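You operate a simulated robot arm through the tools that you are given. There is no shell and no other tool.

You run a simulated robot arm. Do the job below in one go: nothing can be reset, and whatever is moved stays where it is left.

JOB
Take the tin on the steel counter and put it away on the shelf under the service table. Take the bucket on the clear end of the service table and put it away on the bucket shelf. Take the green jet from the jug shelf and put it on the steel worktop. Take the bottle marked "Floor Cleaner" from the jug shelf and leave it on the steel worktop. Switch the yellow switch on. Take the grey gloves from the shelf under the service table and put it on the clear end of the service table. Take the white caster from the shelf under the service table and leave it on top of the carton on the left half of the service table. Take the small bin and leave it on the top of the steel cabinet. Put two of the squeeze bottles from the top of the low cabinet on the clear end of the service table. Stack the pack labelled "Goggles" from the top of the low cabinet on top of the pack marked "Fuses". The order is free. Set down upright: bucket, jet, bottle, caster, squeeze bottle.

Only the result counts: the job must be done as asked and must still hold three seconds after the hand-in. Knocking over, shifting, dropping, spilling or breaking anything else fails it.

ROBOT AND FRAMES
A 7-joint arm with a fingered hand on a trunk, on a base that drives. Base frame: it is fixed to the floor where the robot stands at the start and does not move with it; the origin is under the middle of the robot, x ahead of it, y to its left, z up. Lengths are in mm, angles in degrees, forces in N, time in s.
With the tool pointing down near the work surface it reaches from about 220 to 720 mm from the robot's upright axis, wherever it stands. Its first joint turns from -166.0 to 166.0 degrees. Places, roughly: bottle [-1250, 1750, 500]; bucket [2500, -4000, 750]; bucket shelf (42x24 cm) [-1820, 1400, 240]; carton [3500, -3500, 750]; caster [2250, -4000, 250]; clear end of the service table [2300, -4300, 800]; gloves [2000, -4250, 250]; jet [-1250, 1750, 500]; pack [1250, -5000, 750]; shelf under the service table [2800, -3900, 200]; small bin (15x11x8 cm) [3000, -3500, 800]; squeeze bottle [1250, -5000, 1000]; steel worktop (52x17 cm) [-1260, 1760, 840]; tin [-2250, 1000, 1000]; top of the steel cabinet [4800, -2600, 1000]; yellow switch [-1600, -1000, 400]. Payload 4 kg.
The tool frame sits at the grasp point between the pads (the TCP): z along the fingers, y along the line on which they close. The tips reach 26 mm beyond it. The gripper opens to 132 mm. The gripper's body begins 73 mm behind the TCP. The gripper is a hand of 4 fingers: y runs from the thumb to the fingers, the wrist lies at [0, 0, -239] in the tool frame, and closing takes about 1.5 s.
Orientation is told as [roll, pitch, yaw] about the base's x, y, z axes, in that order, counted from this pose: with the fingers straight down and closing along the base's y, the tool's x points along the base's -x, its y along +y and its z along -z.

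CONTROLS
- The arm moves only by the tool arm_command. Its argument "series" is a list of rows, each an object (a shift or turn left out is 0, a gripper value left out holds the last) with "linear": the shift along the base's x, y, z in units of 20 mm (1.0 is 20 mm), a list of three; "rot": the turn, a rotation vector about the base's x, y, z in units of 6 degrees (1.0 is 6 degrees), a list of three. In form: [{"linear": [x, y, z], "rot": [rx, ry, rz]}, ...]. A call has 1 to 20 rows; each row shifts and turns the commanded pose from where the row before left it. "fingers" is the opening, from 0 (shut) to 1 (fully open), set as the call begins (left out, the last holds). A call with a number of a shift or a turn outside -1 to 1 is refused whole. A row lasts 0.2 s, in which the tool goes at most 50 mm and 8.6 degrees; a call with a longer step from one row to the next is refused whole, and so is a gripper value outside its range. Where a pose cannot be reached the arm comes as near as it can. A force on the tool above 40 N (or 10 N above the force at the start of the call, whichever is more), or a blocked arm, ends the call early, and 0.2 s more pass. The fingers move at their own pace (about 72 mm/s each) and stop on an object; they squeeze with about 34 N. The grip force told is the motor's: it shows also when the fingers shut on nothing. Time passes only in rows, and 0.2 s behind the last, so rows that do not move let the fingers close. It gives the time, the measured TCP pose, the force on the tool (base axes), the opening and the grip force at its end, in the units of the frame above (readings bear some noise), with the torque about the TCP (base axes, N m) and any sound that the robot's microphone picked up.
- Cameras (640 x 400 px; columns grow to the right, rows downward): "scene" is now at [29.3, 139.5, 1477.3]; the picture's right is [-0.17, -0.99, 0.00], its down [-0.48, 0.08, -0.87] and it looks along [0.86, -0.15, -0.49] (base axes); focal length 257 px, centre (320, 200). "wrist" rides on the gripper at [68, 2, -97] in the tool frame; the picture's right is [-0.03, 1.00, 0.00], its down [-0.82, -0.02, -0.58] and it looks along [-0.58, -0.01, 0.82] (tool axes); focal length 270 px, centre (320, 200). There is no depth. A picture from a camera that has moved, and an enlarged one, comes with that camera's place and axes in the base frame and with its lens.
- get_image(camera): a new picture of that camera. The clock stands still meanwhile.
- lift_body(by): slides the trunk up (or, below 0, down) by that many mm; the arm and the scene camera ride with it, the base frame stays. It gives what a move gives, with no picture.
- roll_base(legs): drives the robot by 1 to 6 legs, each [ahead, turn to the left] in mm and degrees, along the robot's own axes; the way and the turn of a leg run together, so that a leg with both is an arc; at most 1500 mm and 180 degrees a leg. The arm and the cameras ride along, it lands a little off, and it stops where it bumps. It gives what a move gives.
- preshape(shape): the hand has 4 fingers and takes this shape, open, in about a second: jaw (thumb against the fingers, like two jaws); tri (thumb and two fingers); tip (a fingertip pinch); poke (one finger out to press); point (the index stretched); flat (the hand flat); cup (the hand cupped); fist (a fist). The gripper value then closes the fingers along that shape, each until it touches; the sizes above hold for jaw. It gives what a move gives, with no picture.
- aim_head(pan, tilt): turns the head with the scene camera to pan (to the left, within 155 degrees either way) and tilt (down, from -29 to 69), counted from straight ahead of the robot. It gives what a move gives.
- inspect(camera, box): a new picture of the part [left, top, right, bottom] of that camera's present view, enlarged. The clock stands still meanwhile.
- close_job(): hands the job in; it is judged then, once.

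Nothing tells you exact positions but the pictures and the camera data. Unless the task says otherwise, let go and move clear before handing in.

The tools are called after "Emit:" by a JSON object that holds its "api" and its "payload". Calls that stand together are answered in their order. arm_command: Moves the arm, as the interface text tells. Its arguments: {"type":"object","properties":{"series":{"type":"array","items":{"type":"object","properties":{"linear":{"type":"array","items":{"type":"number"}},"rot":{"type":"array","items":{"type":"number"}}}}},"fingers":{"type":"number"}},"required":["series"]} The other tools are called the same way: lift_body (by) slides the trunk up or down; preshape (shape) gives the hand a shape; roll_base (legs) drives the base; aim_head (pan, tilt) turns the head that bears the scene camera; get_image (camera) takes a picture; inspect (camera, box) takes an enlarged picture of a part of a camera's view; close_job () hands the job in.

At the start:

```text
time: 0.0
eef_pos: [488.5, 32.1, 1095.1]
orientation: [0.0, 0.0, 0.0]
contact_force: [-0.2, -1.2, 0.5]
ft_torque: [0.01, 0.0, 0.01]
grip_width: 132.1
grasp_force: 0.0
shape: jaw
trunk travel left (down, up): [-425.0, 165.0]
robot x, y, heading: [-4.1, -2.0, 0.1]
head pan, tilt: [-9.7, 29.1]
```

scene: 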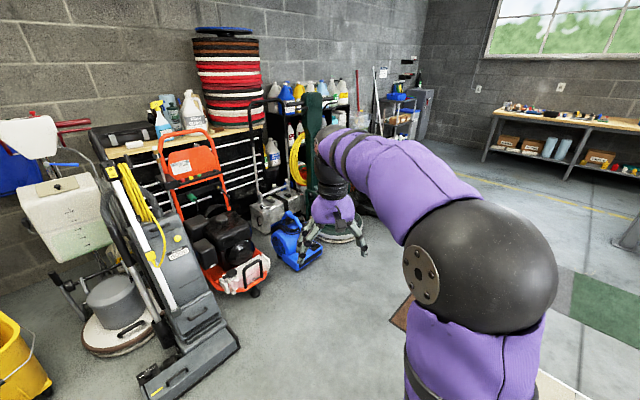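
wrist: 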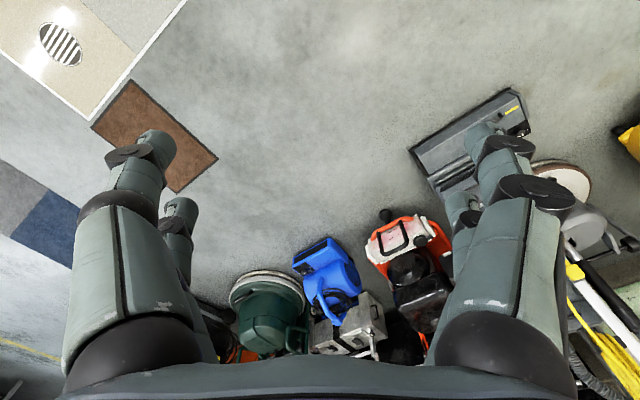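

I see a janitor room full of floor machines, with a service table probably at the far right. First I look around with the head before I move anything.

Emit:
{"api": "aim_head", "payload": {"pan": -55, "tilt": 20}}

Emit:
{"api": "get_image", "payload": {"camera": "scene"}}

Emit:
{"api": "aim_head", "payload": {"pan": -120, "tilt": 20}}

Emit:
{"api": "get_image", "payload": {"camera": "scene"}}

Emit:
{"api": "aim_head", "payload": {"pan": 150, "tilt": 20}}

Emit:
{"api": "get_image", "payload": {"camera": "scene"}}

Emit:
{"api": "aim_head", "payload": {"pan": 80, "tilt": 20}}

Emit:
{"api": "get_image", "payload": {"camera": "scene"}}

```text
time: 1.1
eef_pos: [488.3, 31.1, 1095.3]
orientation: [0.0, 0.0, 0.0]
contact_force: [-0.2, -0.7, -0.5]
ft_torque: [0.01, 0.01, -0.03]
grip_width: 131.9
grasp_force: 0.0
shape: jaw
trunk travel left (down, up): [-425.0, 165.0]
robot x, y, heading: [0.9, -0.6, -0.0]
head pan, tilt: [-55.0, 20.0]
```

```text
taken
camera scene: at [-6.7, 78.6, 1491.9], right [-0.82, -0.57, 0.0], down [-0.2, 0.28, -0.94], along [0.54, -0.77, -0.34], focal length 257 px, centre (320, 200)
```

scene: 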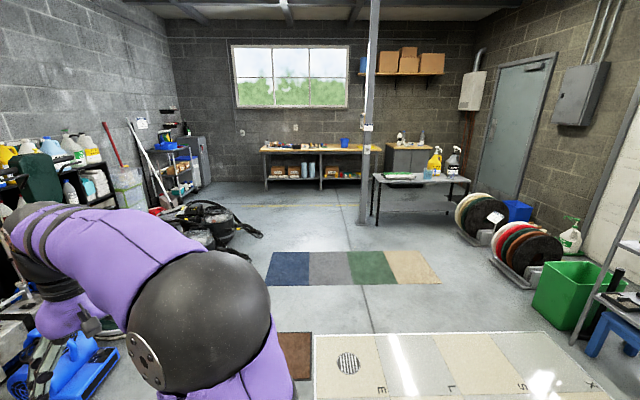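

```text
time: 2.5
eef_pos: [487.4, 32.9, 1094.6]
orientation: [0.0, 0.0, 0.0]
contact_force: [-0.1, 0.4, 0.1]
ft_torque: [0.02, 0.0, 0.01]
grip_width: 131.8
grasp_force: 0.1
shape: jaw
trunk travel left (down, up): [-425.0, 165.0]
robot x, y, heading: [-3.5, -2.1, -0.1]
head pan, tilt: [-120.0, 20.0]
```

```text
taken
camera scene: at [-106.7, 74.2, 1491.9], right [-0.87, 0.5, 0.0], down [0.17, 0.3, -0.94], along [-0.47, -0.81, -0.34], focal length 257 px, centre (320, 200)
```

scene: 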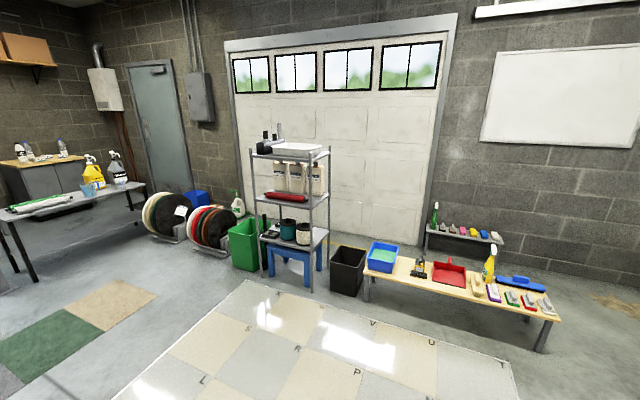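

```text
time: 6.2
eef_pos: [488.4, 30.8, 1093.8]
orientation: [0.0, 0.0, 0.0]
contact_force: [-0.3, 0.0, 0.6]
ft_torque: [-0.01, 0.01, 0.02]
grip_width: 131.9
grasp_force: 0.0
shape: jaw
trunk travel left (down, up): [-425.0, 165.0]
robot x, y, heading: [-1.7, 1.0, -0.1]
head pan, tilt: [150.0, 20.0]
```

```text
taken
camera scene: at [-140.8, 201.4, 1491.9], right [0.5, 0.87, 0.0], down [0.3, -0.17, -0.94], along [-0.81, 0.47, -0.34], focal length 257 px, centre (320, 200)
```

scene: 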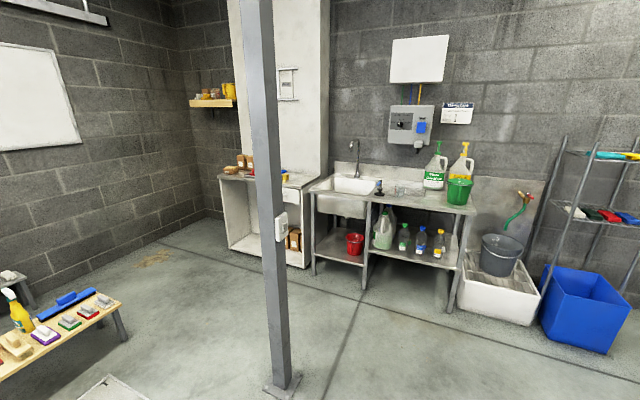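

```text
time: 7.6
eef_pos: [487.0, 30.5, 1094.1]
orientation: [0.1, 0.0, 0.0]
contact_force: [-1.4, -0.2, -0.6]
ft_torque: [0.03, -0.01, -0.03]
grip_width: 131.8
grasp_force: 0.0
shape: jaw
trunk travel left (down, up): [-425.0, 165.0]
robot x, y, heading: [1.8, 0.4, 0.1]
head pan, tilt: [80.0, 20.0]
```

```text
taken
camera scene: at [-44.1, 246.6, 1491.9], right [0.98, -0.17, 0.0], down [-0.06, -0.34, -0.94], along [0.16, 0.93, -0.34], focal length 257 px, centre (320, 200)
```

scene: 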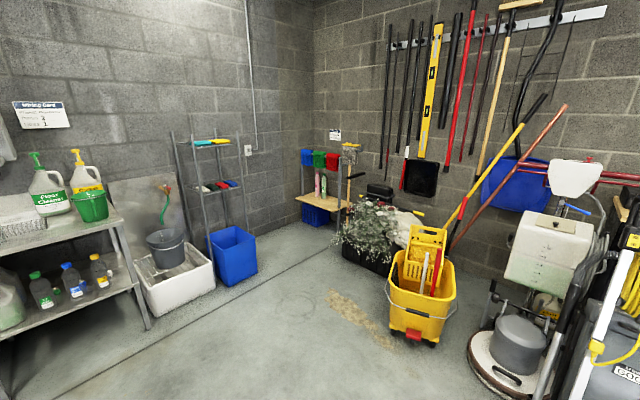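

The sink area with steel worktop and shelves is behind on the left, the bench behind on the right, and the service table far ahead on the right. I zoom in to identify things.

Emit:
{"api": "aim_head", "payload": {"pan": 135, "tilt": 25}}

Emit:
{"api": "inspect", "payload": {"camera": "scene", "box": [60, 100, 300, 250]}}

Emit:
{"api": "inspect", "payload": {"camera": "scene", "box": [200, 80, 440, 230]}}

Emit:
{"api": "aim_head", "payload": {"pan": -150, "tilt": 25}}

Emit:
{"api": "get_image", "payload": {"camera": "scene"}}

Emit:
{"api": "inspect", "payload": {"camera": "scene", "box": [150, 150, 470, 350]}}

Emit:
{"api": "aim_head", "payload": {"pan": -60, "tilt": 15}}

Emit:
{"api": "inspect", "payload": {"camera": "scene", "box": [200, 110, 360, 210]}}

Emit:
{"api": "inspect", "payload": {"camera": "scene", "box": [320, 110, 480, 210]}}

```text
time: 8.9
eef_pos: [487.9, 31.7, 1094.9]
orientation: [-0.1, 0.1, 0.1]
contact_force: [0.7, 0.3, 0.4]
ft_torque: [0.0, -0.01, -0.01]
grip_width: 131.9
grasp_force: 0.1
shape: jaw
trunk travel left (down, up): [-425.0, 165.0]
robot x, y, heading: [-2.3, -2.5, -0.2]
head pan, tilt: [135.0, 25.0]
```

```text
2.67 times, centred on (180, 175) of scene
camera zoom: at [-125.3, 220.1, 1483.8], right [0.71, 0.71, 0.0], down [0.3, -0.3, -0.91], along [-0.64, 0.64, -0.42], focal length 686 px, centre (693, 267)
```

zoom: 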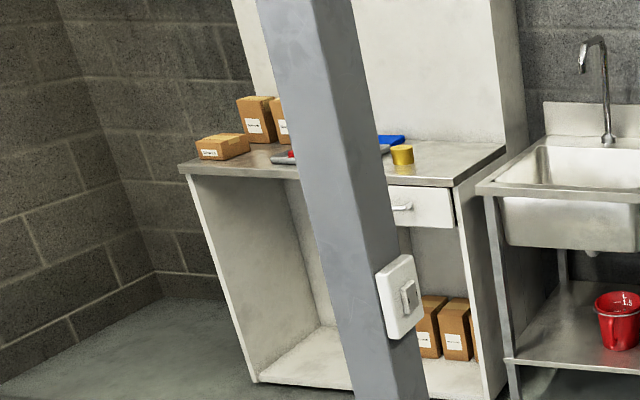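

```text
2.67 times, centred on (320, 155) of scene
camera zoom: at [-125.3, 220.1, 1483.8], right [0.71, 0.71, 0.0], down [0.3, -0.3, -0.91], along [-0.64, 0.64, -0.42], focal length 686 px, centre (320, 320)
```

zoom: 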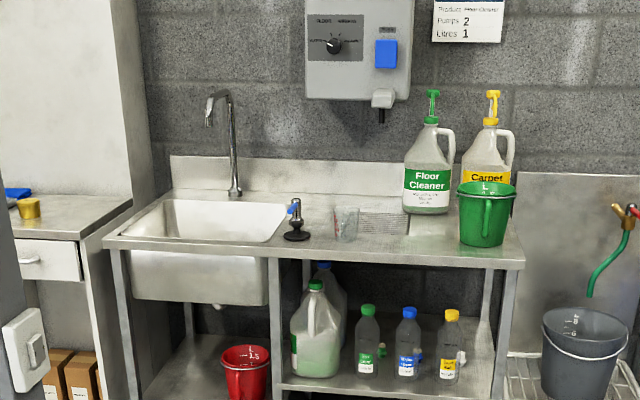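

```text
time: 12.8
eef_pos: [487.0, 31.5, 1094.1]
orientation: [0.0, 0.0, 0.0]
contact_force: [0.6, -1.0, 0.0]
ft_torque: [-0.02, 0.03, 0.01]
grip_width: 131.8
grasp_force: 0.1
shape: jaw
trunk travel left (down, up): [-425.0, 165.0]
robot x, y, heading: [-1.1, -0.5, -0.1]
head pan, tilt: [-150.0, 25.0]
```

```text
taken
camera scene: at [-139.9, 108.8, 1483.8], right [-0.5, 0.87, 0.0], down [0.37, 0.21, -0.91], along [-0.78, -0.45, -0.42], focal length 257 px, centre (320, 200)
```

scene: 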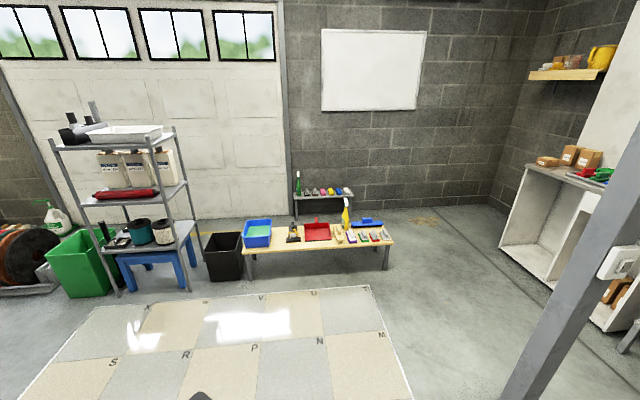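

```text
2.00 times, centred on (310, 250) of scene
camera zoom: at [-139.9, 108.8, 1483.8], right [-0.5, 0.87, 0.0], down [0.37, 0.21, -0.91], along [-0.78, -0.45, -0.42], focal length 514 px, centre (340, 100)
```

zoom: 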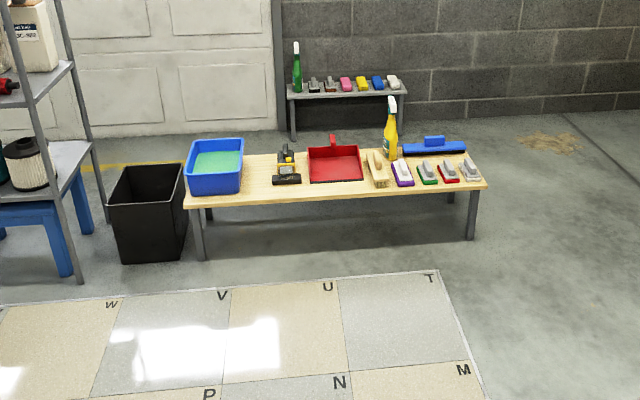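

```text
time: 14.4
eef_pos: [488.1, 32.2, 1094.7]
orientation: [-0.1, 0.1, 0.0]
contact_force: [0.5, 0.4, -0.2]
ft_torque: [0.02, -0.02, -0.02]
grip_width: 131.9
grasp_force: 0.0
shape: jaw
trunk travel left (down, up): [-425.0, 165.0]
robot x, y, heading: [-2.8, 1.7, -0.1]
head pan, tilt: [-60.0, 15.0]
```

```text
4.00 times, centred on (280, 160) of scene
camera zoom: at [-13.5, 74.0, 1500.0], right [-0.87, -0.5, 0.0], down [-0.13, 0.22, -0.97], along [0.48, -0.84, -0.26], focal length 1029 px, centre (480, 360)
```

zoom: 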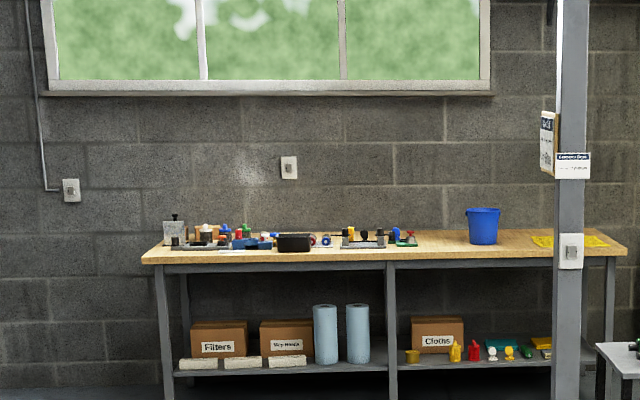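

```text
4.00 times, centred on (400, 160) of scene
camera zoom: at [-13.5, 74.0, 1500.0], right [-0.87, -0.5, 0.0], down [-0.13, 0.22, -0.97], along [0.48, -0.84, -0.26], focal length 1029 px, centre (0, 360)
```

zoom: 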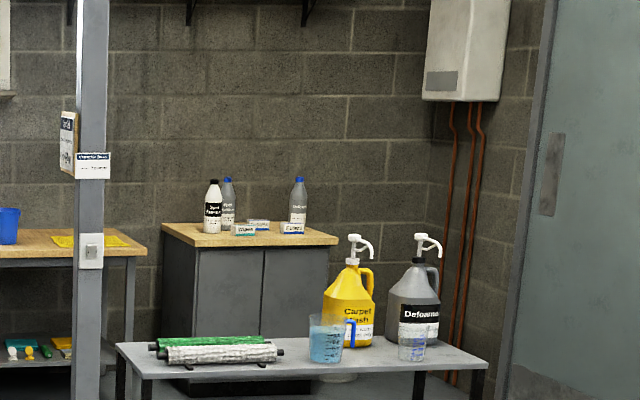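

The yellow switch looks to be on the black device on the bench (around [-1610, -1000]). I fold the arm in and drive to the front of the bench.

Emit:
{"api": "arm_command", "payload": {"series": [{"linear": [-1, 0, 0]}, {"linear": [-1, 0, 0]}, {"linear": [-1, 0, 0]}, {"linear": [-1, 0, 0]}, {"linear": [-1, 0, 0]}, {"linear": [-1, 0, 0]}, {"linear": [-1, 0, 0]}, {"linear": [-1, 0, 0]}, {"linear": [-1, 0, 0]}]}}

Emit:
{"api": "roll_base", "payload": {"legs": [[0, -151.5], [900, 0]]}}

Emit:
{"api": "aim_head", "payload": {"pan": 0, "tilt": 40}}

Emit:
{"api": "get_image", "payload": {"camera": "scene"}}

Emit:
{"api": "get_image", "payload": {"camera": "wrist"}}

```text
time: 16.4
eef_pos: [306.6, 32.2, 1094.1]
orientation: [-0.1, -0.1, 0.0]
contact_force: [-0.1, 0.2, 0.0]
ft_torque: [-0.02, 0.01, 0.01]
grip_width: 132.1
grasp_force: 0.1
shape: jaw
trunk travel left (down, up): [-425.0, 165.0]
robot x, y, heading: [-2.3, -0.4, 0.1]
head pan, tilt: [-60.0, 15.0]
```

```text
time: 28.1
eef_pos: [-1048.9, -593.5, 1094.9]
orientation: [0.0, 0.0, -152.3]
contact_force: [0.7, 0.5, 0.3]
ft_torque: [0.01, -0.04, 0.01]
grip_width: 132.0
grasp_force: 0.0
shape: jaw
trunk travel left (down, up): [-425.0, 165.0]
robot x, y, heading: [-793.9, -417.3, -152.6]
head pan, tilt: [-60.0, 15.0]
```

```text
time: 29.4
eef_pos: [-1049.5, -592.7, 1094.0]
orientation: [0.0, 0.0, -152.3]
contact_force: [0.4, 0.4, 0.0]
ft_torque: [-0.01, -0.01, 0.01]
grip_width: 131.9
grasp_force: 0.0
shape: jaw
trunk travel left (down, up): [-425.0, 165.0]
robot x, y, heading: [-791.8, -420.9, -152.4]
head pan, tilt: [0.0, 40.0]
```

```text
taken
camera scene: at [-744.3, -566.4, 1460.5], right [-0.46, 0.89, 0.0], down [0.57, 0.3, -0.77], along [-0.68, -0.36, -0.64], focal length 257 px, centre (320, 200)
```

scene: 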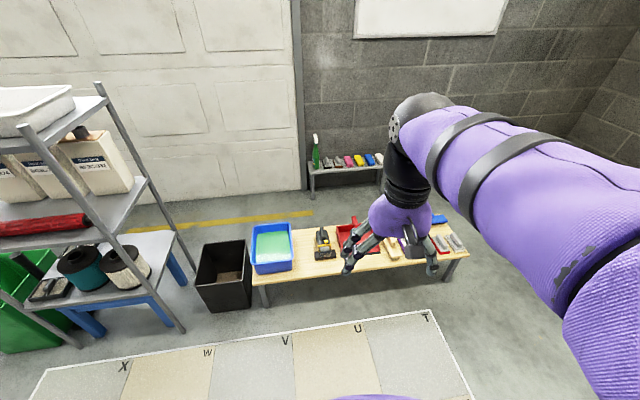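

```text
taken
camera wrist: at [-988.9, -562.7, 1190.8], right [0.44, -0.9, 0.0], down [-0.73, -0.36, 0.58], along [-0.52, -0.26, -0.82], focal length 270 px, centre (320, 200)
```

wrist: 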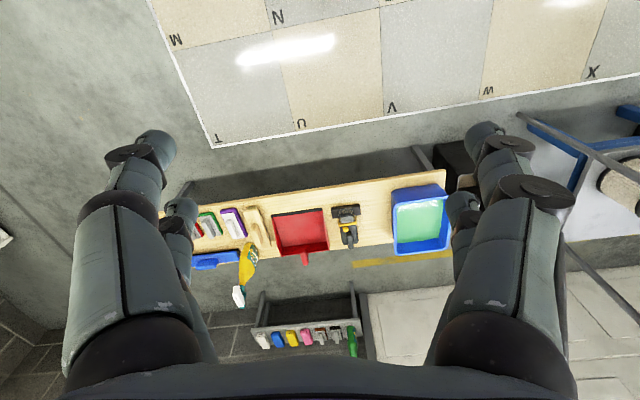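

The device with yellow parts is between the blue basin and the red dustpan. I zoom in on it.

Emit:
{"api": "inspect", "payload": {"camera": "scene", "box": [280, 210, 376, 270]}}

Emit:
{"api": "inspect", "payload": {"camera": "wrist", "box": [310, 180, 406, 240]}}

Emit:
{"api": "inspect", "payload": {"camera": "scene", "box": [290, 120, 450, 220]}}

```text
6.67 times, centred on (328, 240) of scene
camera zoom: at [-744.3, -566.4, 1460.5], right [-0.46, 0.89, 0.0], down [0.57, 0.3, -0.77], along [-0.68, -0.36, -0.64], focal length 1714 px, centre (267, -67)
```

zoom: 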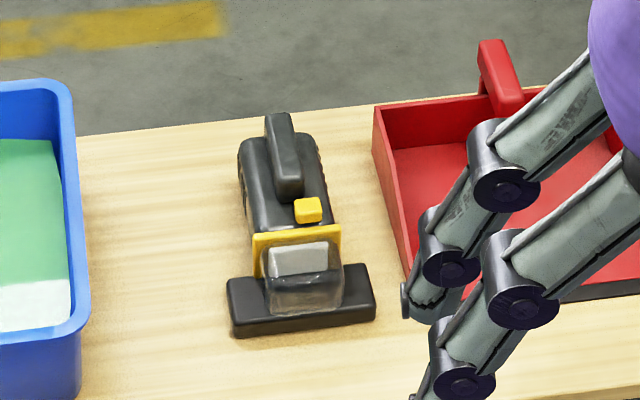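

```text
6.67 times, centred on (358, 210) of wrist
camera zoom: at [-988.9, -562.7, 1190.8], right [0.44, -0.9, 0.0], down [-0.73, -0.36, 0.58], along [-0.52, -0.26, -0.82], focal length 1802 px, centre (67, 133)
```

zoom: 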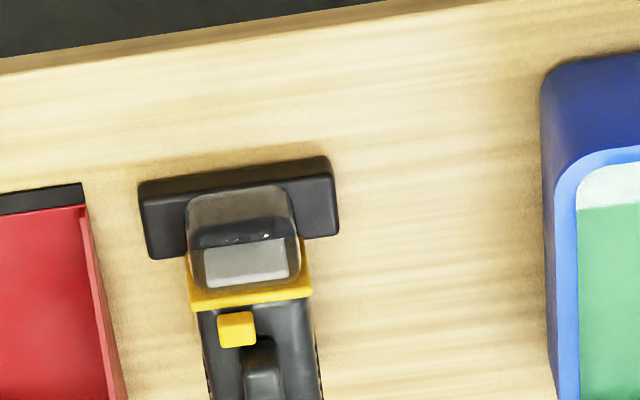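

```text
4.00 times, centred on (370, 170) of scene
camera zoom: at [-744.3, -566.4, 1460.5], right [-0.46, 0.89, 0.0], down [0.57, 0.3, -0.77], along [-0.68, -0.36, -0.64], focal length 1029 px, centre (120, 320)
```

zoom: 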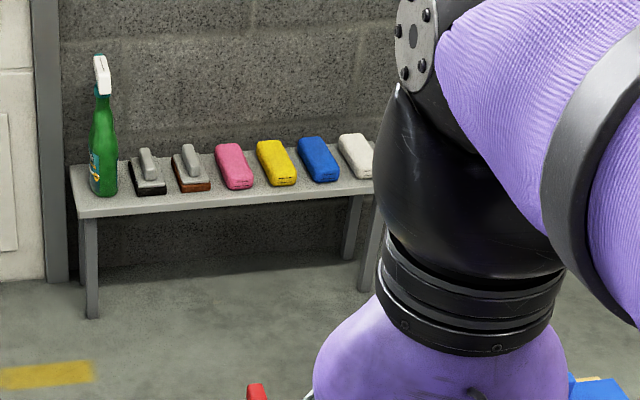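

It is a small hand vacuum with a yellow button on top, at about [-1600, -982, 365]. I drive closer and lower the trunk to look from near.

Emit:
{"api": "roll_base", "payload": {"legs": [[0, 1.6], [340, 0], [0, 9]]}}

Emit:
{"api": "preshape", "payload": {"shape": "poke"}}

Emit:
{"api": "lift_body", "payload": {"by": -300}}

Emit:
{"api": "get_image", "payload": {"camera": "wrist"}}

Emit:
{"api": "get_image", "payload": {"camera": "scene"}}

```text
time: 32.7
eef_pos: [-1316.6, -803.3, 1094.8]
orientation: [-0.1, 0.1, -141.9]
contact_force: [0.3, 0.6, 0.2]
ft_torque: [-0.03, 0.0, 0.01]
grip_width: 132.0
grasp_force: 0.1
shape: jaw
trunk travel left (down, up): [-425.0, 165.0]
robot x, y, heading: [-1093.1, -589.4, -141.8]
head pan, tilt: [0.0, 40.0]
```

```text
time: 33.6
eef_pos: [-1317.0, -805.1, 1094.1]
orientation: [0.0, 0.0, -142.0]
contact_force: [0.0, 0.2, 0.0]
ft_torque: [0.02, 0.01, 0.0]
grip_width: 0.0
grasp_force: 0.1
shape: poke
trunk travel left (down, up): [-425.0, 165.0]
robot x, y, heading: [-1096.0, -586.1, -141.7]
head pan, tilt: [0.0, 40.0]
```

```text
time: 36.6
eef_pos: [-1315.8, -804.5, 794.2]
orientation: [0.0, 0.0, -142.0]
contact_force: [-0.2, 0.2, -0.2]
ft_torque: [0.01, 0.0, -0.01]
grip_width: 0.0
grasp_force: 0.0
shape: poke
trunk travel left (down, up): [-125.0, 465.0]
robot x, y, heading: [-1093.6, -592.5, -142.0]
head pan, tilt: [0.0, 40.0]
```

```text
taken
camera wrist: at [-1262.5, -763.6, 890.9], right [0.6, -0.8, 0.0], down [-0.66, -0.49, 0.58], along [-0.46, -0.34, -0.82], focal length 270 px, centre (320, 200)
```

wrist: 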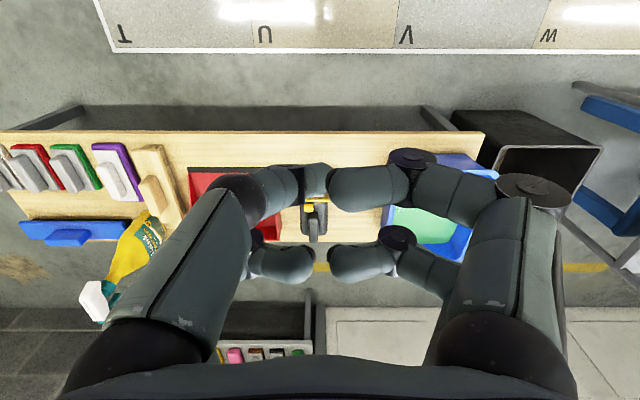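

```text
taken
camera scene: at [-1020.5, -723.5, 1160.5], right [-0.62, 0.79, 0.0], down [0.51, 0.4, -0.77], along [-0.6, -0.47, -0.64], focal length 257 px, centre (320, 200)
```

scene: 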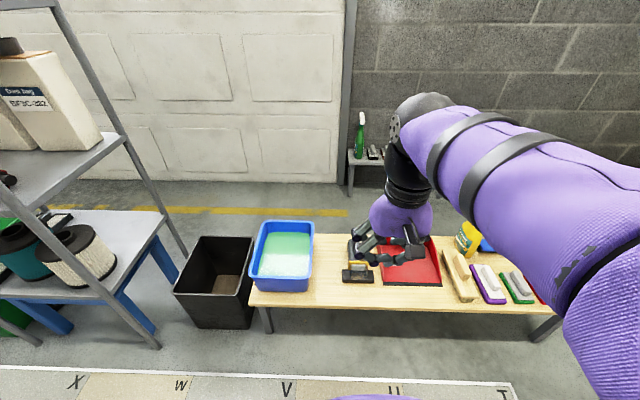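

The hand is in the poke shape but I need to see which finger sticks out. I zoom in.

Emit:
{"api": "inspect", "payload": {"camera": "wrist", "box": [220, 120, 420, 290]}}

Emit:
{"api": "inspect", "payload": {"camera": "scene", "box": [320, 180, 448, 290]}}

```text
2.35 times, centred on (320, 205) of wrist
camera zoom: at [-1262.5, -763.6, 890.9], right [0.6, -0.8, 0.0], down [-0.66, -0.49, 0.58], along [-0.46, -0.34, -0.82], focal length 636 px, centre (320, 188)
```

zoom: 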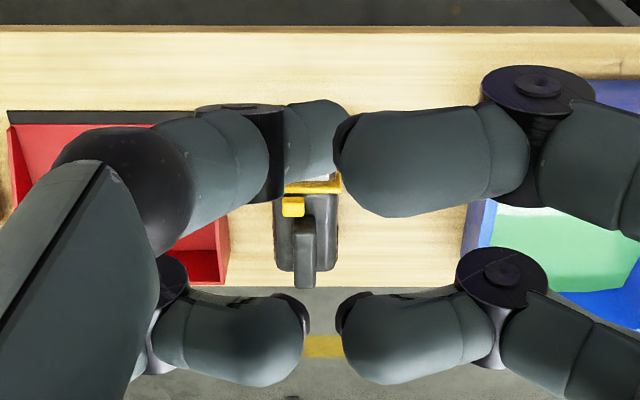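

```text
3.64 times, centred on (384, 235) of scene
camera zoom: at [-1020.5, -723.5, 1160.5], right [-0.62, 0.79, 0.0], down [0.51, 0.4, -0.77], along [-0.6, -0.47, -0.64], focal length 935 px, centre (87, 73)
```

zoom: 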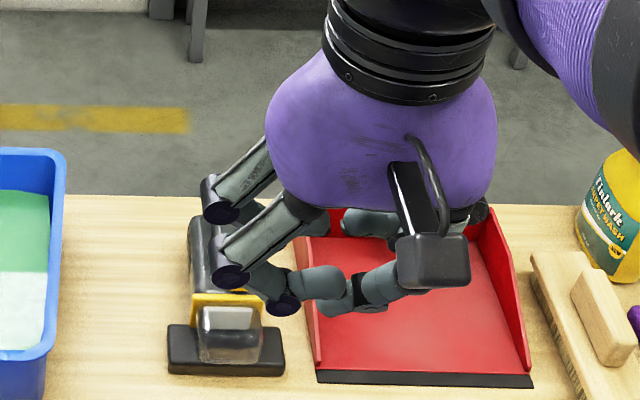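

The poke shape seems to bend all the fingers inward. I compare it with the closed version and with "point".

Emit:
{"api": "arm_command", "payload": {"series": [{}, {}, {}, {}, {}, {}, {}, {}], "fingers": 0}}

Emit:
{"api": "get_image", "payload": {"camera": "wrist"}}

Emit:
{"api": "preshape", "payload": {"shape": "point"}}

Emit:
{"api": "get_image", "payload": {"camera": "wrist"}}

Emit:
{"api": "preshape", "payload": {"shape": "fist"}}

Emit:
{"api": "get_image", "payload": {"camera": "wrist"}}

Emit:
{"api": "preshape", "payload": {"shape": "tip"}}

Emit:
{"api": "get_image", "payload": {"camera": "wrist"}}

```text
time: 38.4
eef_pos: [-1316.8, -804.5, 794.0]
orientation: [0.0, 0.0, -142.1]
contact_force: [-1.1, -0.1, 0.0]
ft_torque: [0.01, -0.02, 0.0]
grip_width: 0.0
grasp_force: 33.6
shape: jaw
trunk travel left (down, up): [-125.0, 465.0]
robot x, y, heading: [-1092.8, -591.0, -142.0]
head pan, tilt: [0.0, 40.0]
```

```text
taken
camera wrist: at [-1262.6, -763.6, 890.8], right [0.6, -0.8, 0.0], down [-0.66, -0.49, 0.58], along [-0.46, -0.34, -0.82], focal length 270 px, centre (320, 200)
```

wrist: 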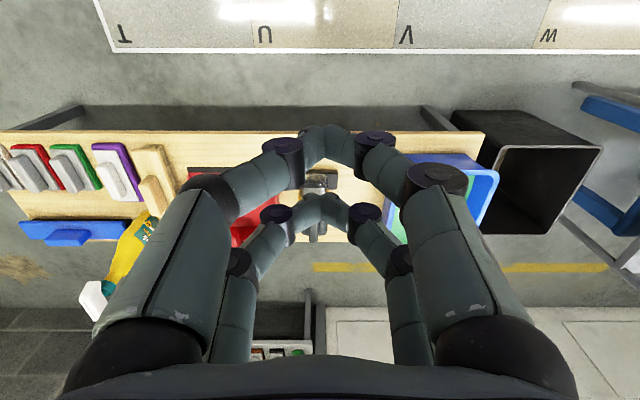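

```text
time: 39.3
eef_pos: [-1316.9, -804.3, 794.0]
orientation: [0.0, 0.0, -142.0]
contact_force: [0.1, 0.3, 0.2]
ft_torque: [0.04, -0.04, -0.03]
grip_width: 0.1
grasp_force: 0.1
shape: point
trunk travel left (down, up): [-125.0, 465.0]
robot x, y, heading: [-1096.0, -590.4, -142.1]
head pan, tilt: [0.0, 40.0]
```

```text
taken
camera wrist: at [-1262.6, -763.6, 890.8], right [0.6, -0.8, 0.0], down [-0.66, -0.49, 0.58], along [-0.46, -0.34, -0.82], focal length 270 px, centre (320, 200)
```

wrist: 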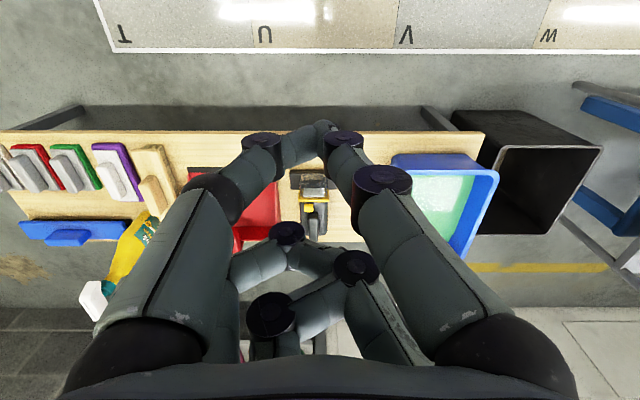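

```text
time: 40.2
eef_pos: [-1316.2, -804.1, 794.0]
orientation: [0.0, 0.0, -142.1]
contact_force: [-0.4, -0.9, 0.2]
ft_torque: [0.0, 0.0, -0.01]
grip_width: 0.1
grasp_force: 0.1
shape: fist
trunk travel left (down, up): [-125.0, 465.0]
robot x, y, heading: [-1094.5, -592.0, -142.0]
head pan, tilt: [0.0, 40.0]
```

```text
taken
camera wrist: at [-1262.6, -763.6, 890.8], right [0.6, -0.8, 0.0], down [-0.66, -0.49, 0.58], along [-0.46, -0.34, -0.82], focal length 270 px, centre (320, 200)
```

wrist: 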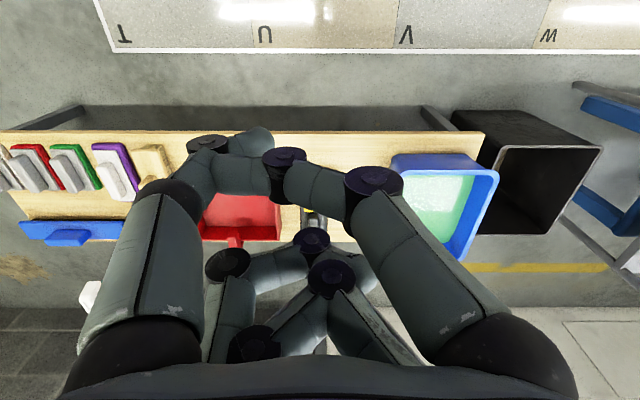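

```text
time: 41.1
eef_pos: [-1317.5, -804.9, 794.0]
orientation: [0.1, 0.0, -142.0]
contact_force: [0.0, -0.4, 0.2]
ft_torque: [0.0, 0.01, 0.01]
grip_width: 132.1
grasp_force: 0.0
shape: tip
trunk travel left (down, up): [-125.0, 465.0]
robot x, y, heading: [-1096.1, -588.1, -141.9]
head pan, tilt: [0.0, 40.0]
```

```text
taken
camera wrist: at [-1262.6, -763.6, 890.8], right [0.6, -0.8, 0.0], down [-0.66, -0.49, 0.58], along [-0.46, -0.34, -0.82], focal length 270 px, centre (320, 200)
```

wrist: 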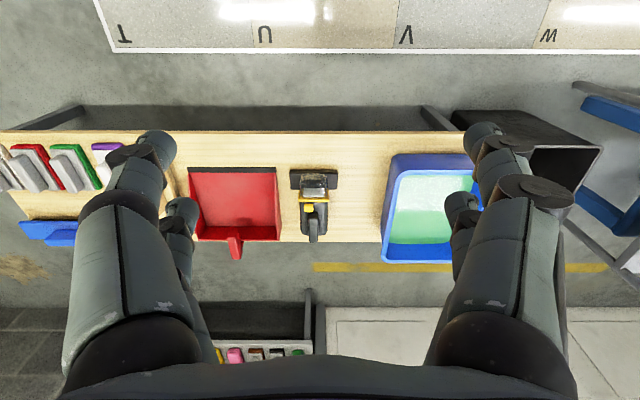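

Now I have a clear view of the vacuum. I zoom in on the yellow switch to see its type and state.

Emit:
{"api": "inspect", "payload": {"camera": "wrist", "box": [280, 160, 350, 245]}}

Emit:
{"api": "inspect", "payload": {"camera": "scene", "box": [320, 220, 400, 290]}}

```text
4.71 times, centred on (315, 202) of wrist
camera zoom: at [-1262.6, -763.6, 890.8], right [0.6, -0.8, 0.0], down [-0.66, -0.49, 0.58], along [-0.46, -0.34, -0.82], focal length 1272 px, centre (344, 188)
```

zoom: 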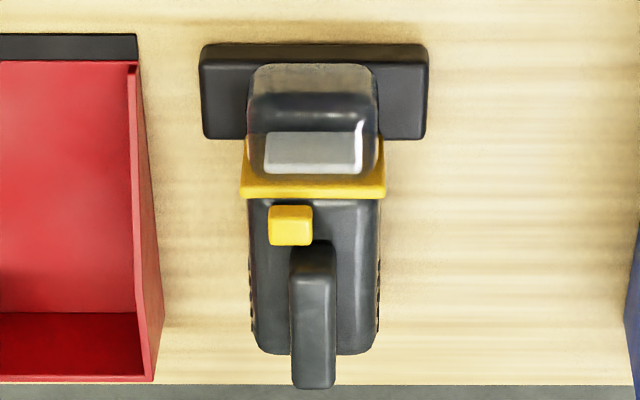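

```text
5.71 times, centred on (360, 255) of scene
camera zoom: at [-1020.5, -723.5, 1160.5], right [-0.62, 0.79, 0.0], down [0.51, 0.4, -0.77], along [-0.6, -0.47, -0.64], focal length 1469 px, centre (91, -114)
```

zoom: 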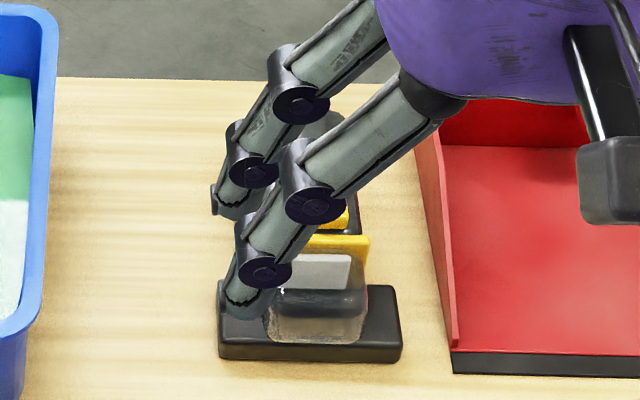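

The switch is a small yellow block left of the vacuum's handle. I will go above it with the jaw partly open so that one finger can press it.

Emit:
{"api": "lift_body", "payload": {"by": -125}}

Emit:
{"api": "arm_command", "payload": {"series": [{"linear": [-0.975, -0.52, -0.6]}, {"linear": [-0.975, -0.52, -0.6]}, {"linear": [-0.975, -0.52, -0.6]}, {"linear": [-0.975, -0.52, -0.6]}, {"linear": [-0.975, -0.52, -0.6]}, {"linear": [-0.975, -0.52, -0.6]}, {"linear": [-0.975, -0.52, -0.6]}, {"linear": [-0.975, -0.52, -0.6]}, {"linear": [-0.975, -0.52, -0.6]}, {"linear": [-0.975, -0.52, -0.6]}, {"linear": [-0.975, -0.52, -0.6]}, {"linear": [-0.975, -0.52, -0.6]}, {"linear": [-0.975, -0.52, -0.6]}, {"linear": [-0.975, -0.52, -0.6]}, {"linear": [-0.975, -0.52, -0.6]}, {"linear": [-0.975, -0.52, -0.6]}], "fingers": 0.3}}

Emit:
{"api": "get_image", "payload": {"camera": "wrist"}}

Emit:
{"api": "get_image", "payload": {"camera": "scene"}}

```text
time: 42.7
eef_pos: [-1316.5, -803.9, 668.6]
orientation: [0.0, 0.0, -142.1]
contact_force: [-0.2, 0.7, 0.3]
ft_torque: [-0.03, -0.03, 0.0]
grip_width: 132.2
grasp_force: 0.1
shape: tip
trunk travel left (down, up): [0.0, 590.0]
robot x, y, heading: [-1095.2, -588.2, -141.8]
head pan, tilt: [0.0, 40.0]
```

```text
time: 46.1
eef_pos: [-1630.3, -971.4, 478.5]
orientation: [0.0, 0.0, -142.0]
contact_force: [0.1, 0.6, -0.6]
ft_torque: [0.0, 0.0, 0.0]
grip_width: 40.1
grasp_force: 0.1
shape: tip
trunk travel left (down, up): [0.0, 590.0]
robot x, y, heading: [-1095.2, -589.5, -141.9]
head pan, tilt: [0.0, 40.0]
```

```text
taken
camera wrist: at [-1575.8, -930.1, 574.5], right [0.6, -0.8, 0.0], down [-0.66, -0.49, 0.58], along [-0.46, -0.34, -0.82], focal length 270 px, centre (320, 200)
```

wrist: 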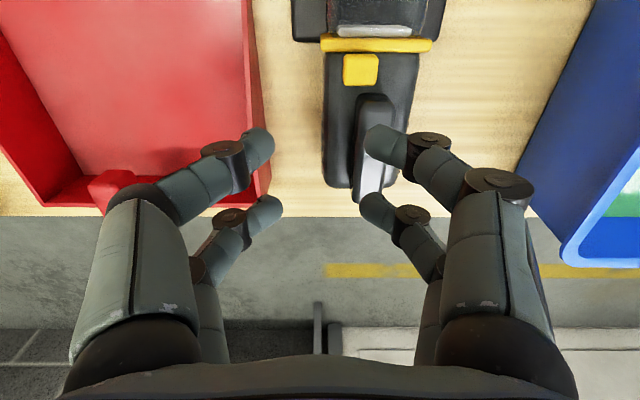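

```text
taken
camera scene: at [-1020.5, -723.5, 1035.5], right [-0.62, 0.79, 0.0], down [0.51, 0.4, -0.77], along [-0.6, -0.47, -0.64], focal length 257 px, centre (320, 200)
```

scene: 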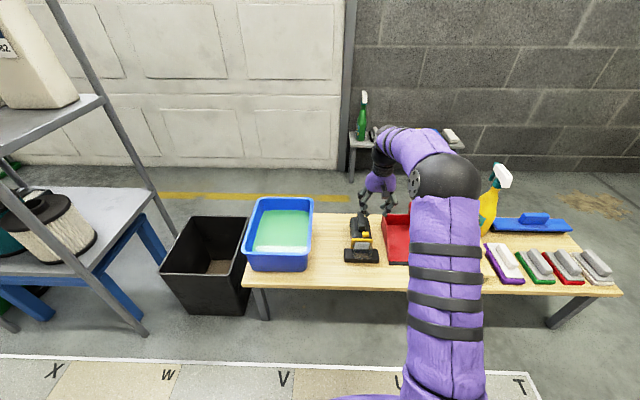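

I lean the hand toward the robot so that only the front right finger is lowest, and move it above the switch.

Emit:
{"api": "arm_command", "payload": {"series": [{"linear": [0.27, 0.18, 0], "rot": [-0.616, 0.788, 0]}, {"linear": [0.27, 0.18, 0], "rot": [-0.616, 0.788, 0]}, {"linear": [0.27, 0.18, 0], "rot": [-0.616, 0.788, 0]}, {"linear": [0.27, 0.18, 0], "rot": [-0.616, 0.788, 0]}, {"linear": [0, 0, -0.8]}, {"linear": [0, 0, -0.8]}, {"linear": [0, 0, -0.8]}, {}]}}

Emit:
{"api": "get_image", "payload": {"camera": "wrist"}}

Emit:
{"api": "inspect", "payload": {"camera": "scene", "box": [320, 160, 416, 280]}}

```text
time: 47.9
eef_pos: [-1607.1, -956.1, 429.3]
orientation: [0.0, -23.9, -142.0]
contact_force: [-0.4, 0.9, -0.6]
ft_torque: [0.04, 0.02, 0.06]
grip_width: 39.9
grasp_force: 0.1
shape: tip
trunk travel left (down, up): [0.0, 590.0]
robot x, y, heading: [-1090.5, -587.6, -141.6]
head pan, tilt: [0.0, 40.0]
```

```text
taken
camera wrist: at [-1526.2, -895.0, 488.6], right [0.6, -0.8, 0.01], down [-0.42, -0.3, 0.86], along [-0.69, -0.52, -0.51], focal length 270 px, centre (320, 200)
```

wrist: 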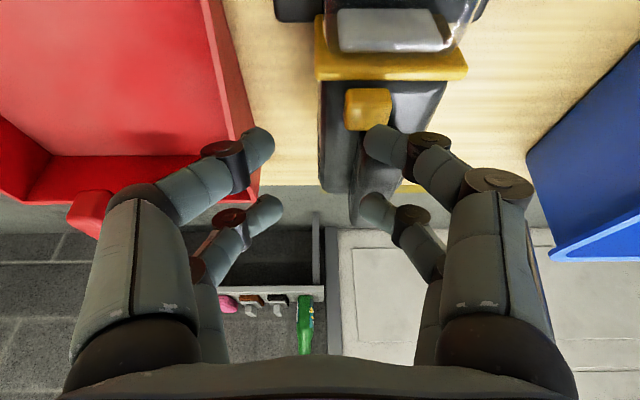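

```text
3.33 times, centred on (368, 220) of scene
camera zoom: at [-1020.6, -723.5, 1035.4], right [-0.62, 0.79, 0.0], down [0.51, 0.4, -0.77], along [-0.6, -0.47, -0.64], focal length 857 px, centre (160, 133)
```

zoom: 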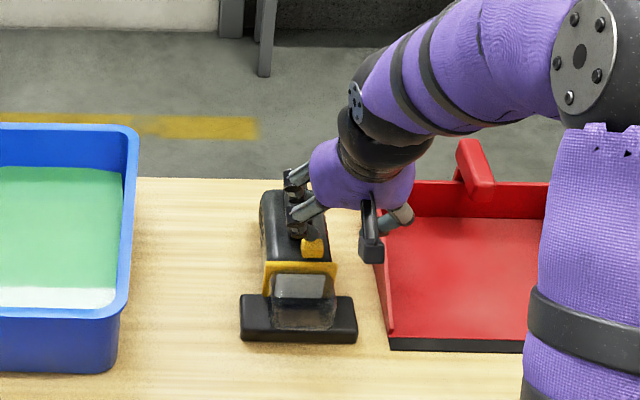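

Emit:
{"api": "arm_command", "payload": {"series": [{"linear": [-0.33, -0.15, 0]}, {"linear": [0, 0, -0.4]}, {"linear": [0, 0, -0.4]}, {}]}}

Emit:
{"api": "inspect", "payload": {"camera": "wrist", "box": [240, 40, 480, 240]}}

Emit:
{"api": "inspect", "payload": {"camera": "scene", "box": [340, 200, 404, 260]}}

```text
time: 48.9
eef_pos: [-1615.1, -963.2, 420.7]
orientation: [0.2, -25.1, -142.0]
contact_force: [6.2, 3.7, 21.4]
ft_torque: [-0.41, -0.29, 0.21]
grip_width: 40.2
grasp_force: 0.0
shape: tip
trunk travel left (down, up): [0.0, 590.0]
robot x, y, heading: [-1098.1, -589.1, -142.0]
head pan, tilt: [0.0, 40.0]
stopped in row 4: the force on the tool passed its limit at 41 N (the readings are from after the stop); the commanded pose is now the measured one
```

```text
2.00 times, centred on (360, 140) of wrist
camera zoom: at [-1534.4, -901.1, 478.9], right [0.6, -0.8, 0.01], down [-0.4, -0.29, 0.87], along [-0.69, -0.53, -0.49], focal length 541 px, centre (240, 320)
```

zoom: 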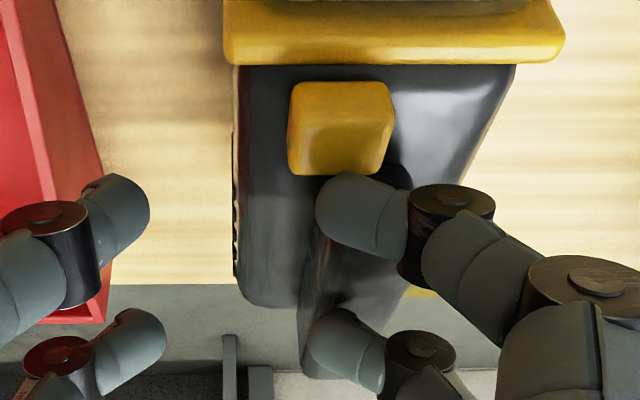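

```text
6.67 times, centred on (372, 230) of scene
camera zoom: at [-1019.4, -722.7, 1035.4], right [-0.62, 0.79, 0.0], down [0.51, 0.4, -0.77], along [-0.6, -0.47, -0.64], focal length 1714 px, centre (-27, 0)
```

zoom: 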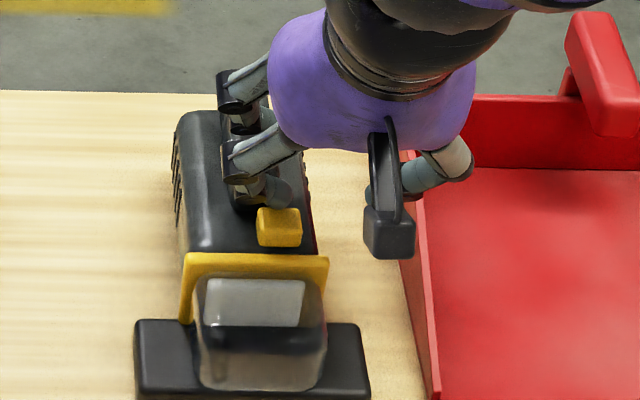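

The finger touched at the rear edge of the switch or the handle. I lift, check nothing shifted, then move a little toward the robot and press again.

Emit:
{"api": "arm_command", "payload": {"series": [{"linear": [0, 0, 0.6]}, {"linear": [0.25, 0.35, 0]}, {}]}}

Emit:
{"api": "inspect", "payload": {"camera": "wrist", "box": [240, 40, 480, 240]}}

Emit:
{"api": "inspect", "payload": {"camera": "scene", "box": [340, 200, 404, 260]}}

```text
time: 49.7
eef_pos: [-1609.4, -955.7, 428.8]
orientation: [0.1, -24.8, -142.0]
contact_force: [0.5, -0.1, 0.4]
ft_torque: [-0.02, 0.02, -0.01]
grip_width: 39.8
grasp_force: 0.0
shape: tip
trunk travel left (down, up): [0.0, 590.0]
robot x, y, heading: [-1096.5, -589.0, -142.1]
head pan, tilt: [0.0, 40.0]
```

```text
2.00 times, centred on (360, 140) of wrist
camera zoom: at [-1529.5, -892.5, 488.9], right [0.6, -0.8, 0.01], down [-0.41, -0.29, 0.87], along [-0.69, -0.52, -0.5], focal length 541 px, centre (240, 320)
```

zoom: 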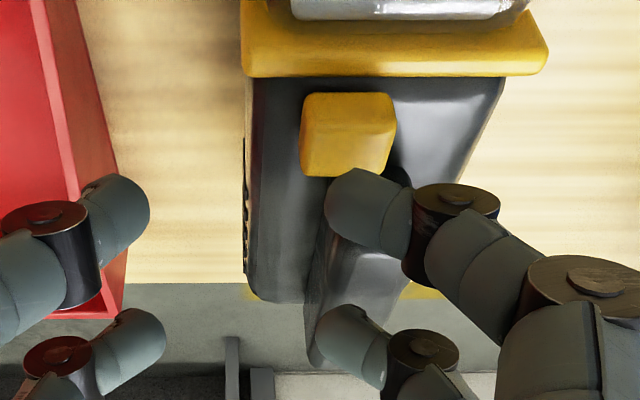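

```text
6.67 times, centred on (372, 230) of scene
camera zoom: at [-1020.5, -723.5, 1035.4], right [-0.62, 0.79, 0.0], down [0.51, 0.4, -0.77], along [-0.6, -0.47, -0.64], focal length 1714 px, centre (-27, 0)
```

zoom: 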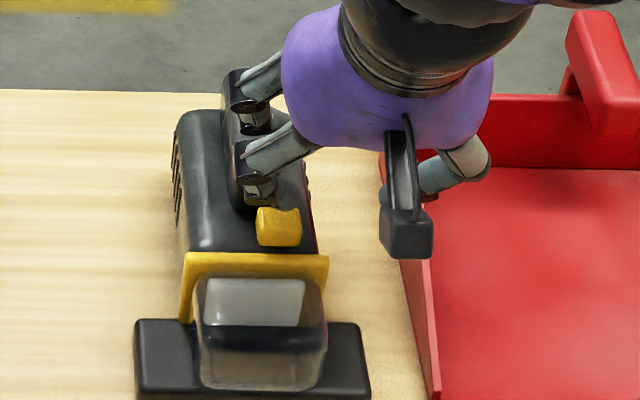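

Emit:
{"api": "arm_command", "payload": {"series": [{"linear": [-0.12, -0.09, 0]}, {"linear": [0, 0, -0.2]}, {"linear": [0, 0, -0.2]}, {"linear": [0, 0, -0.2]}, {"linear": [0, 0, -0.2]}, {"linear": [0, 0, -0.2]}, {"linear": [0, 0, -0.2]}]}}

Emit:
{"api": "inspect", "payload": {"camera": "wrist", "box": [240, 40, 480, 240]}}

Emit:
{"api": "inspect", "payload": {"camera": "scene", "box": [340, 200, 404, 260]}}

```text
time: 51.0
eef_pos: [-1614.0, -961.4, 420.0]
orientation: [0.1, -25.7, -141.8]
contact_force: [3.9, 2.4, 20.3]
ft_torque: [-0.28, -0.28, 0.08]
grip_width: 40.0
grasp_force: 0.0
shape: tip
trunk travel left (down, up): [0.0, 590.0]
robot x, y, heading: [-1096.0, -592.0, -141.8]
head pan, tilt: [0.0, 40.0]
stopped in row 6: the force on the tool passed its limit at 44 N (the readings are from after the stop); the commanded pose is now the measured one
```

```text
2.00 times, centred on (360, 140) of wrist
camera zoom: at [-1532.5, -899.1, 477.3], right [0.6, -0.8, 0.01], down [-0.39, -0.28, 0.88], along [-0.7, -0.53, -0.48], focal length 541 px, centre (240, 320)
```

zoom: 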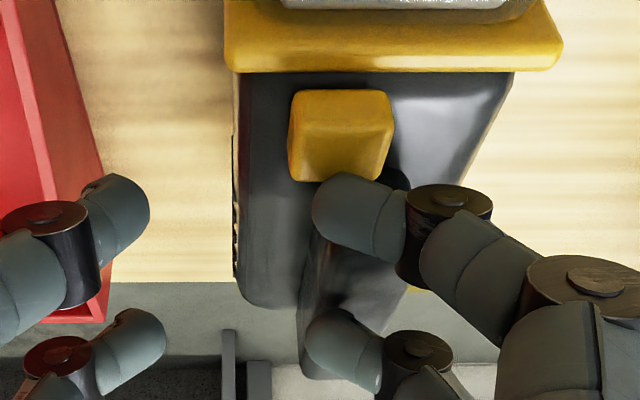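

```text
6.67 times, centred on (372, 230) of scene
camera zoom: at [-1019.4, -722.7, 1035.5], right [-0.62, 0.79, 0.0], down [0.51, 0.4, -0.77], along [-0.6, -0.47, -0.64], focal length 1714 px, centre (-27, 0)
```

zoom: 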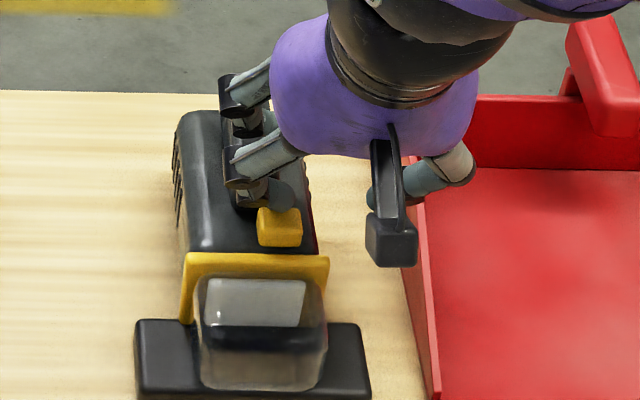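

The contact point lies about 12 mm behind the switch's centre. I lift, shift that much toward the robot, and press again.

Emit:
{"api": "arm_command", "payload": {"series": [{"linear": [0, 0, 0.6]}, {"linear": [0.52, 0.42, 0]}, {"linear": [0, 0, -0.2]}, {"linear": [0, 0, -0.2]}, {"linear": [0, 0, -0.2]}, {}]}}

Emit:
{"api": "inspect", "payload": {"camera": "wrist", "box": [240, 40, 480, 240]}}

Emit:
{"api": "inspect", "payload": {"camera": "scene", "box": [340, 200, 404, 260]}}

```text
time: 52.4
eef_pos: [-1601.9, -954.3, 418.8]
orientation: [0.2, -25.6, -141.8]
contact_force: [8.3, 0.9, 28.6]
ft_torque: [-0.73, -0.45, 0.22]
grip_width: 40.9
grasp_force: 0.1
shape: tip
trunk travel left (down, up): [0.0, 590.0]
robot x, y, heading: [-1094.2, -589.8, -141.8]
head pan, tilt: [0.0, 40.0]
```

```text
2.00 times, centred on (360, 140) of wrist
camera zoom: at [-1521.1, -890.7, 477.6], right [0.6, -0.8, 0.01], down [-0.39, -0.28, 0.87], along [-0.69, -0.53, -0.48], focal length 541 px, centre (240, 320)
```

zoom: 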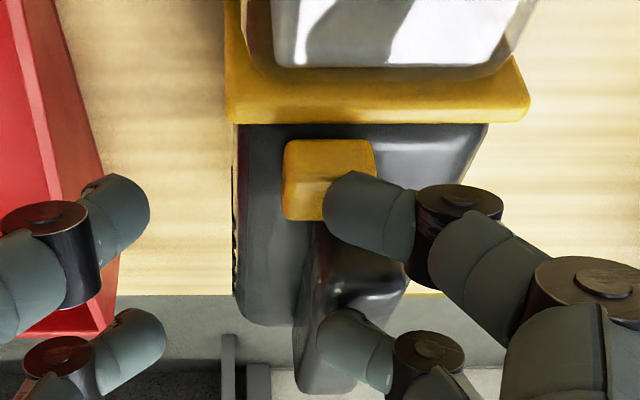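

```text
6.67 times, centred on (372, 230) of scene
camera zoom: at [-1018.9, -722.4, 1035.9], right [-0.62, 0.79, 0.0], down [0.5, 0.4, -0.77], along [-0.6, -0.47, -0.64], focal length 1714 px, centre (-27, 0)
```

zoom: 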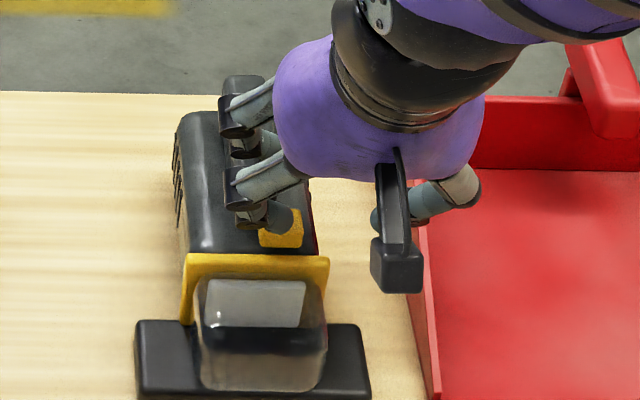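

Emit:
{"api": "arm_command", "payload": {"series": [{"linear": [0, 0, 0.6]}, {"linear": [-0.1, 0.35, 0]}, {"linear": [0, 0, -0.2]}, {"linear": [0, 0, -0.2]}, {"linear": [0, 0, -0.2]}, {"linear": [0, 0, -0.15]}, {"linear": [0, 0, -0.15]}, {"linear": [0, 0, -0.15]}, {"linear": [0, 0, -0.15]}]}}

Emit:
{"api": "inspect", "payload": {"camera": "wrist", "box": [240, 40, 480, 240]}}

Emit:
{"api": "inspect", "payload": {"camera": "scene", "box": [340, 200, 404, 260]}}

```text
time: 54.0
eef_pos: [-1606.4, -948.2, 416.7]
orientation: [0.2, -26.1, -141.9]
contact_force: [6.6, 4.3, 23.2]
ft_torque: [-0.31, -0.6, 0.11]
grip_width: 40.1
grasp_force: 0.2
shape: tip
trunk travel left (down, up): [0.0, 590.0]
robot x, y, heading: [-1093.0, -590.1, -141.8]
head pan, tilt: [0.0, 40.0]
stopped in row 8: the force on the tool passed its limit at 42 N (the readings are from after the stop); the commanded pose is now the measured one
```

```text
2.00 times, centred on (360, 140) of wrist
camera zoom: at [-1524.5, -885.7, 473.8], right [0.6, -0.8, 0.01], down [-0.39, -0.28, 0.88], along [-0.7, -0.53, -0.48], focal length 541 px, centre (240, 320)
```

zoom: 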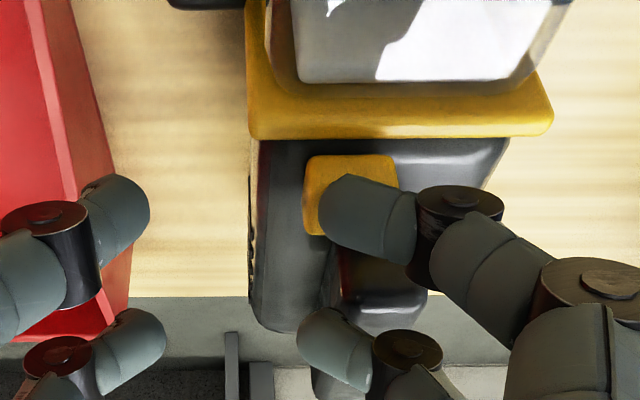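

```text
6.67 times, centred on (372, 230) of scene
camera zoom: at [-1019.3, -722.6, 1035.4], right [-0.62, 0.79, 0.0], down [0.5, 0.4, -0.77], along [-0.6, -0.47, -0.64], focal length 1714 px, centre (-27, 0)
```

zoom: 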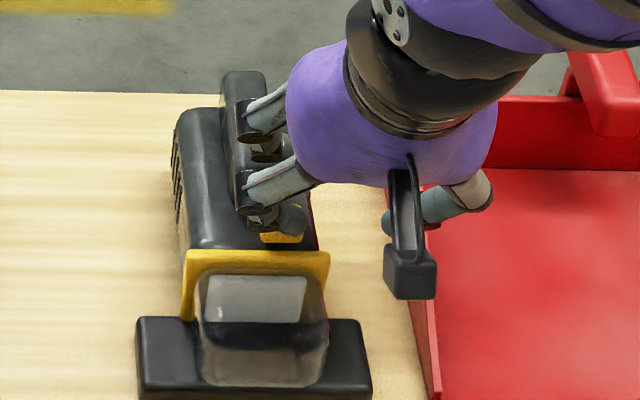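

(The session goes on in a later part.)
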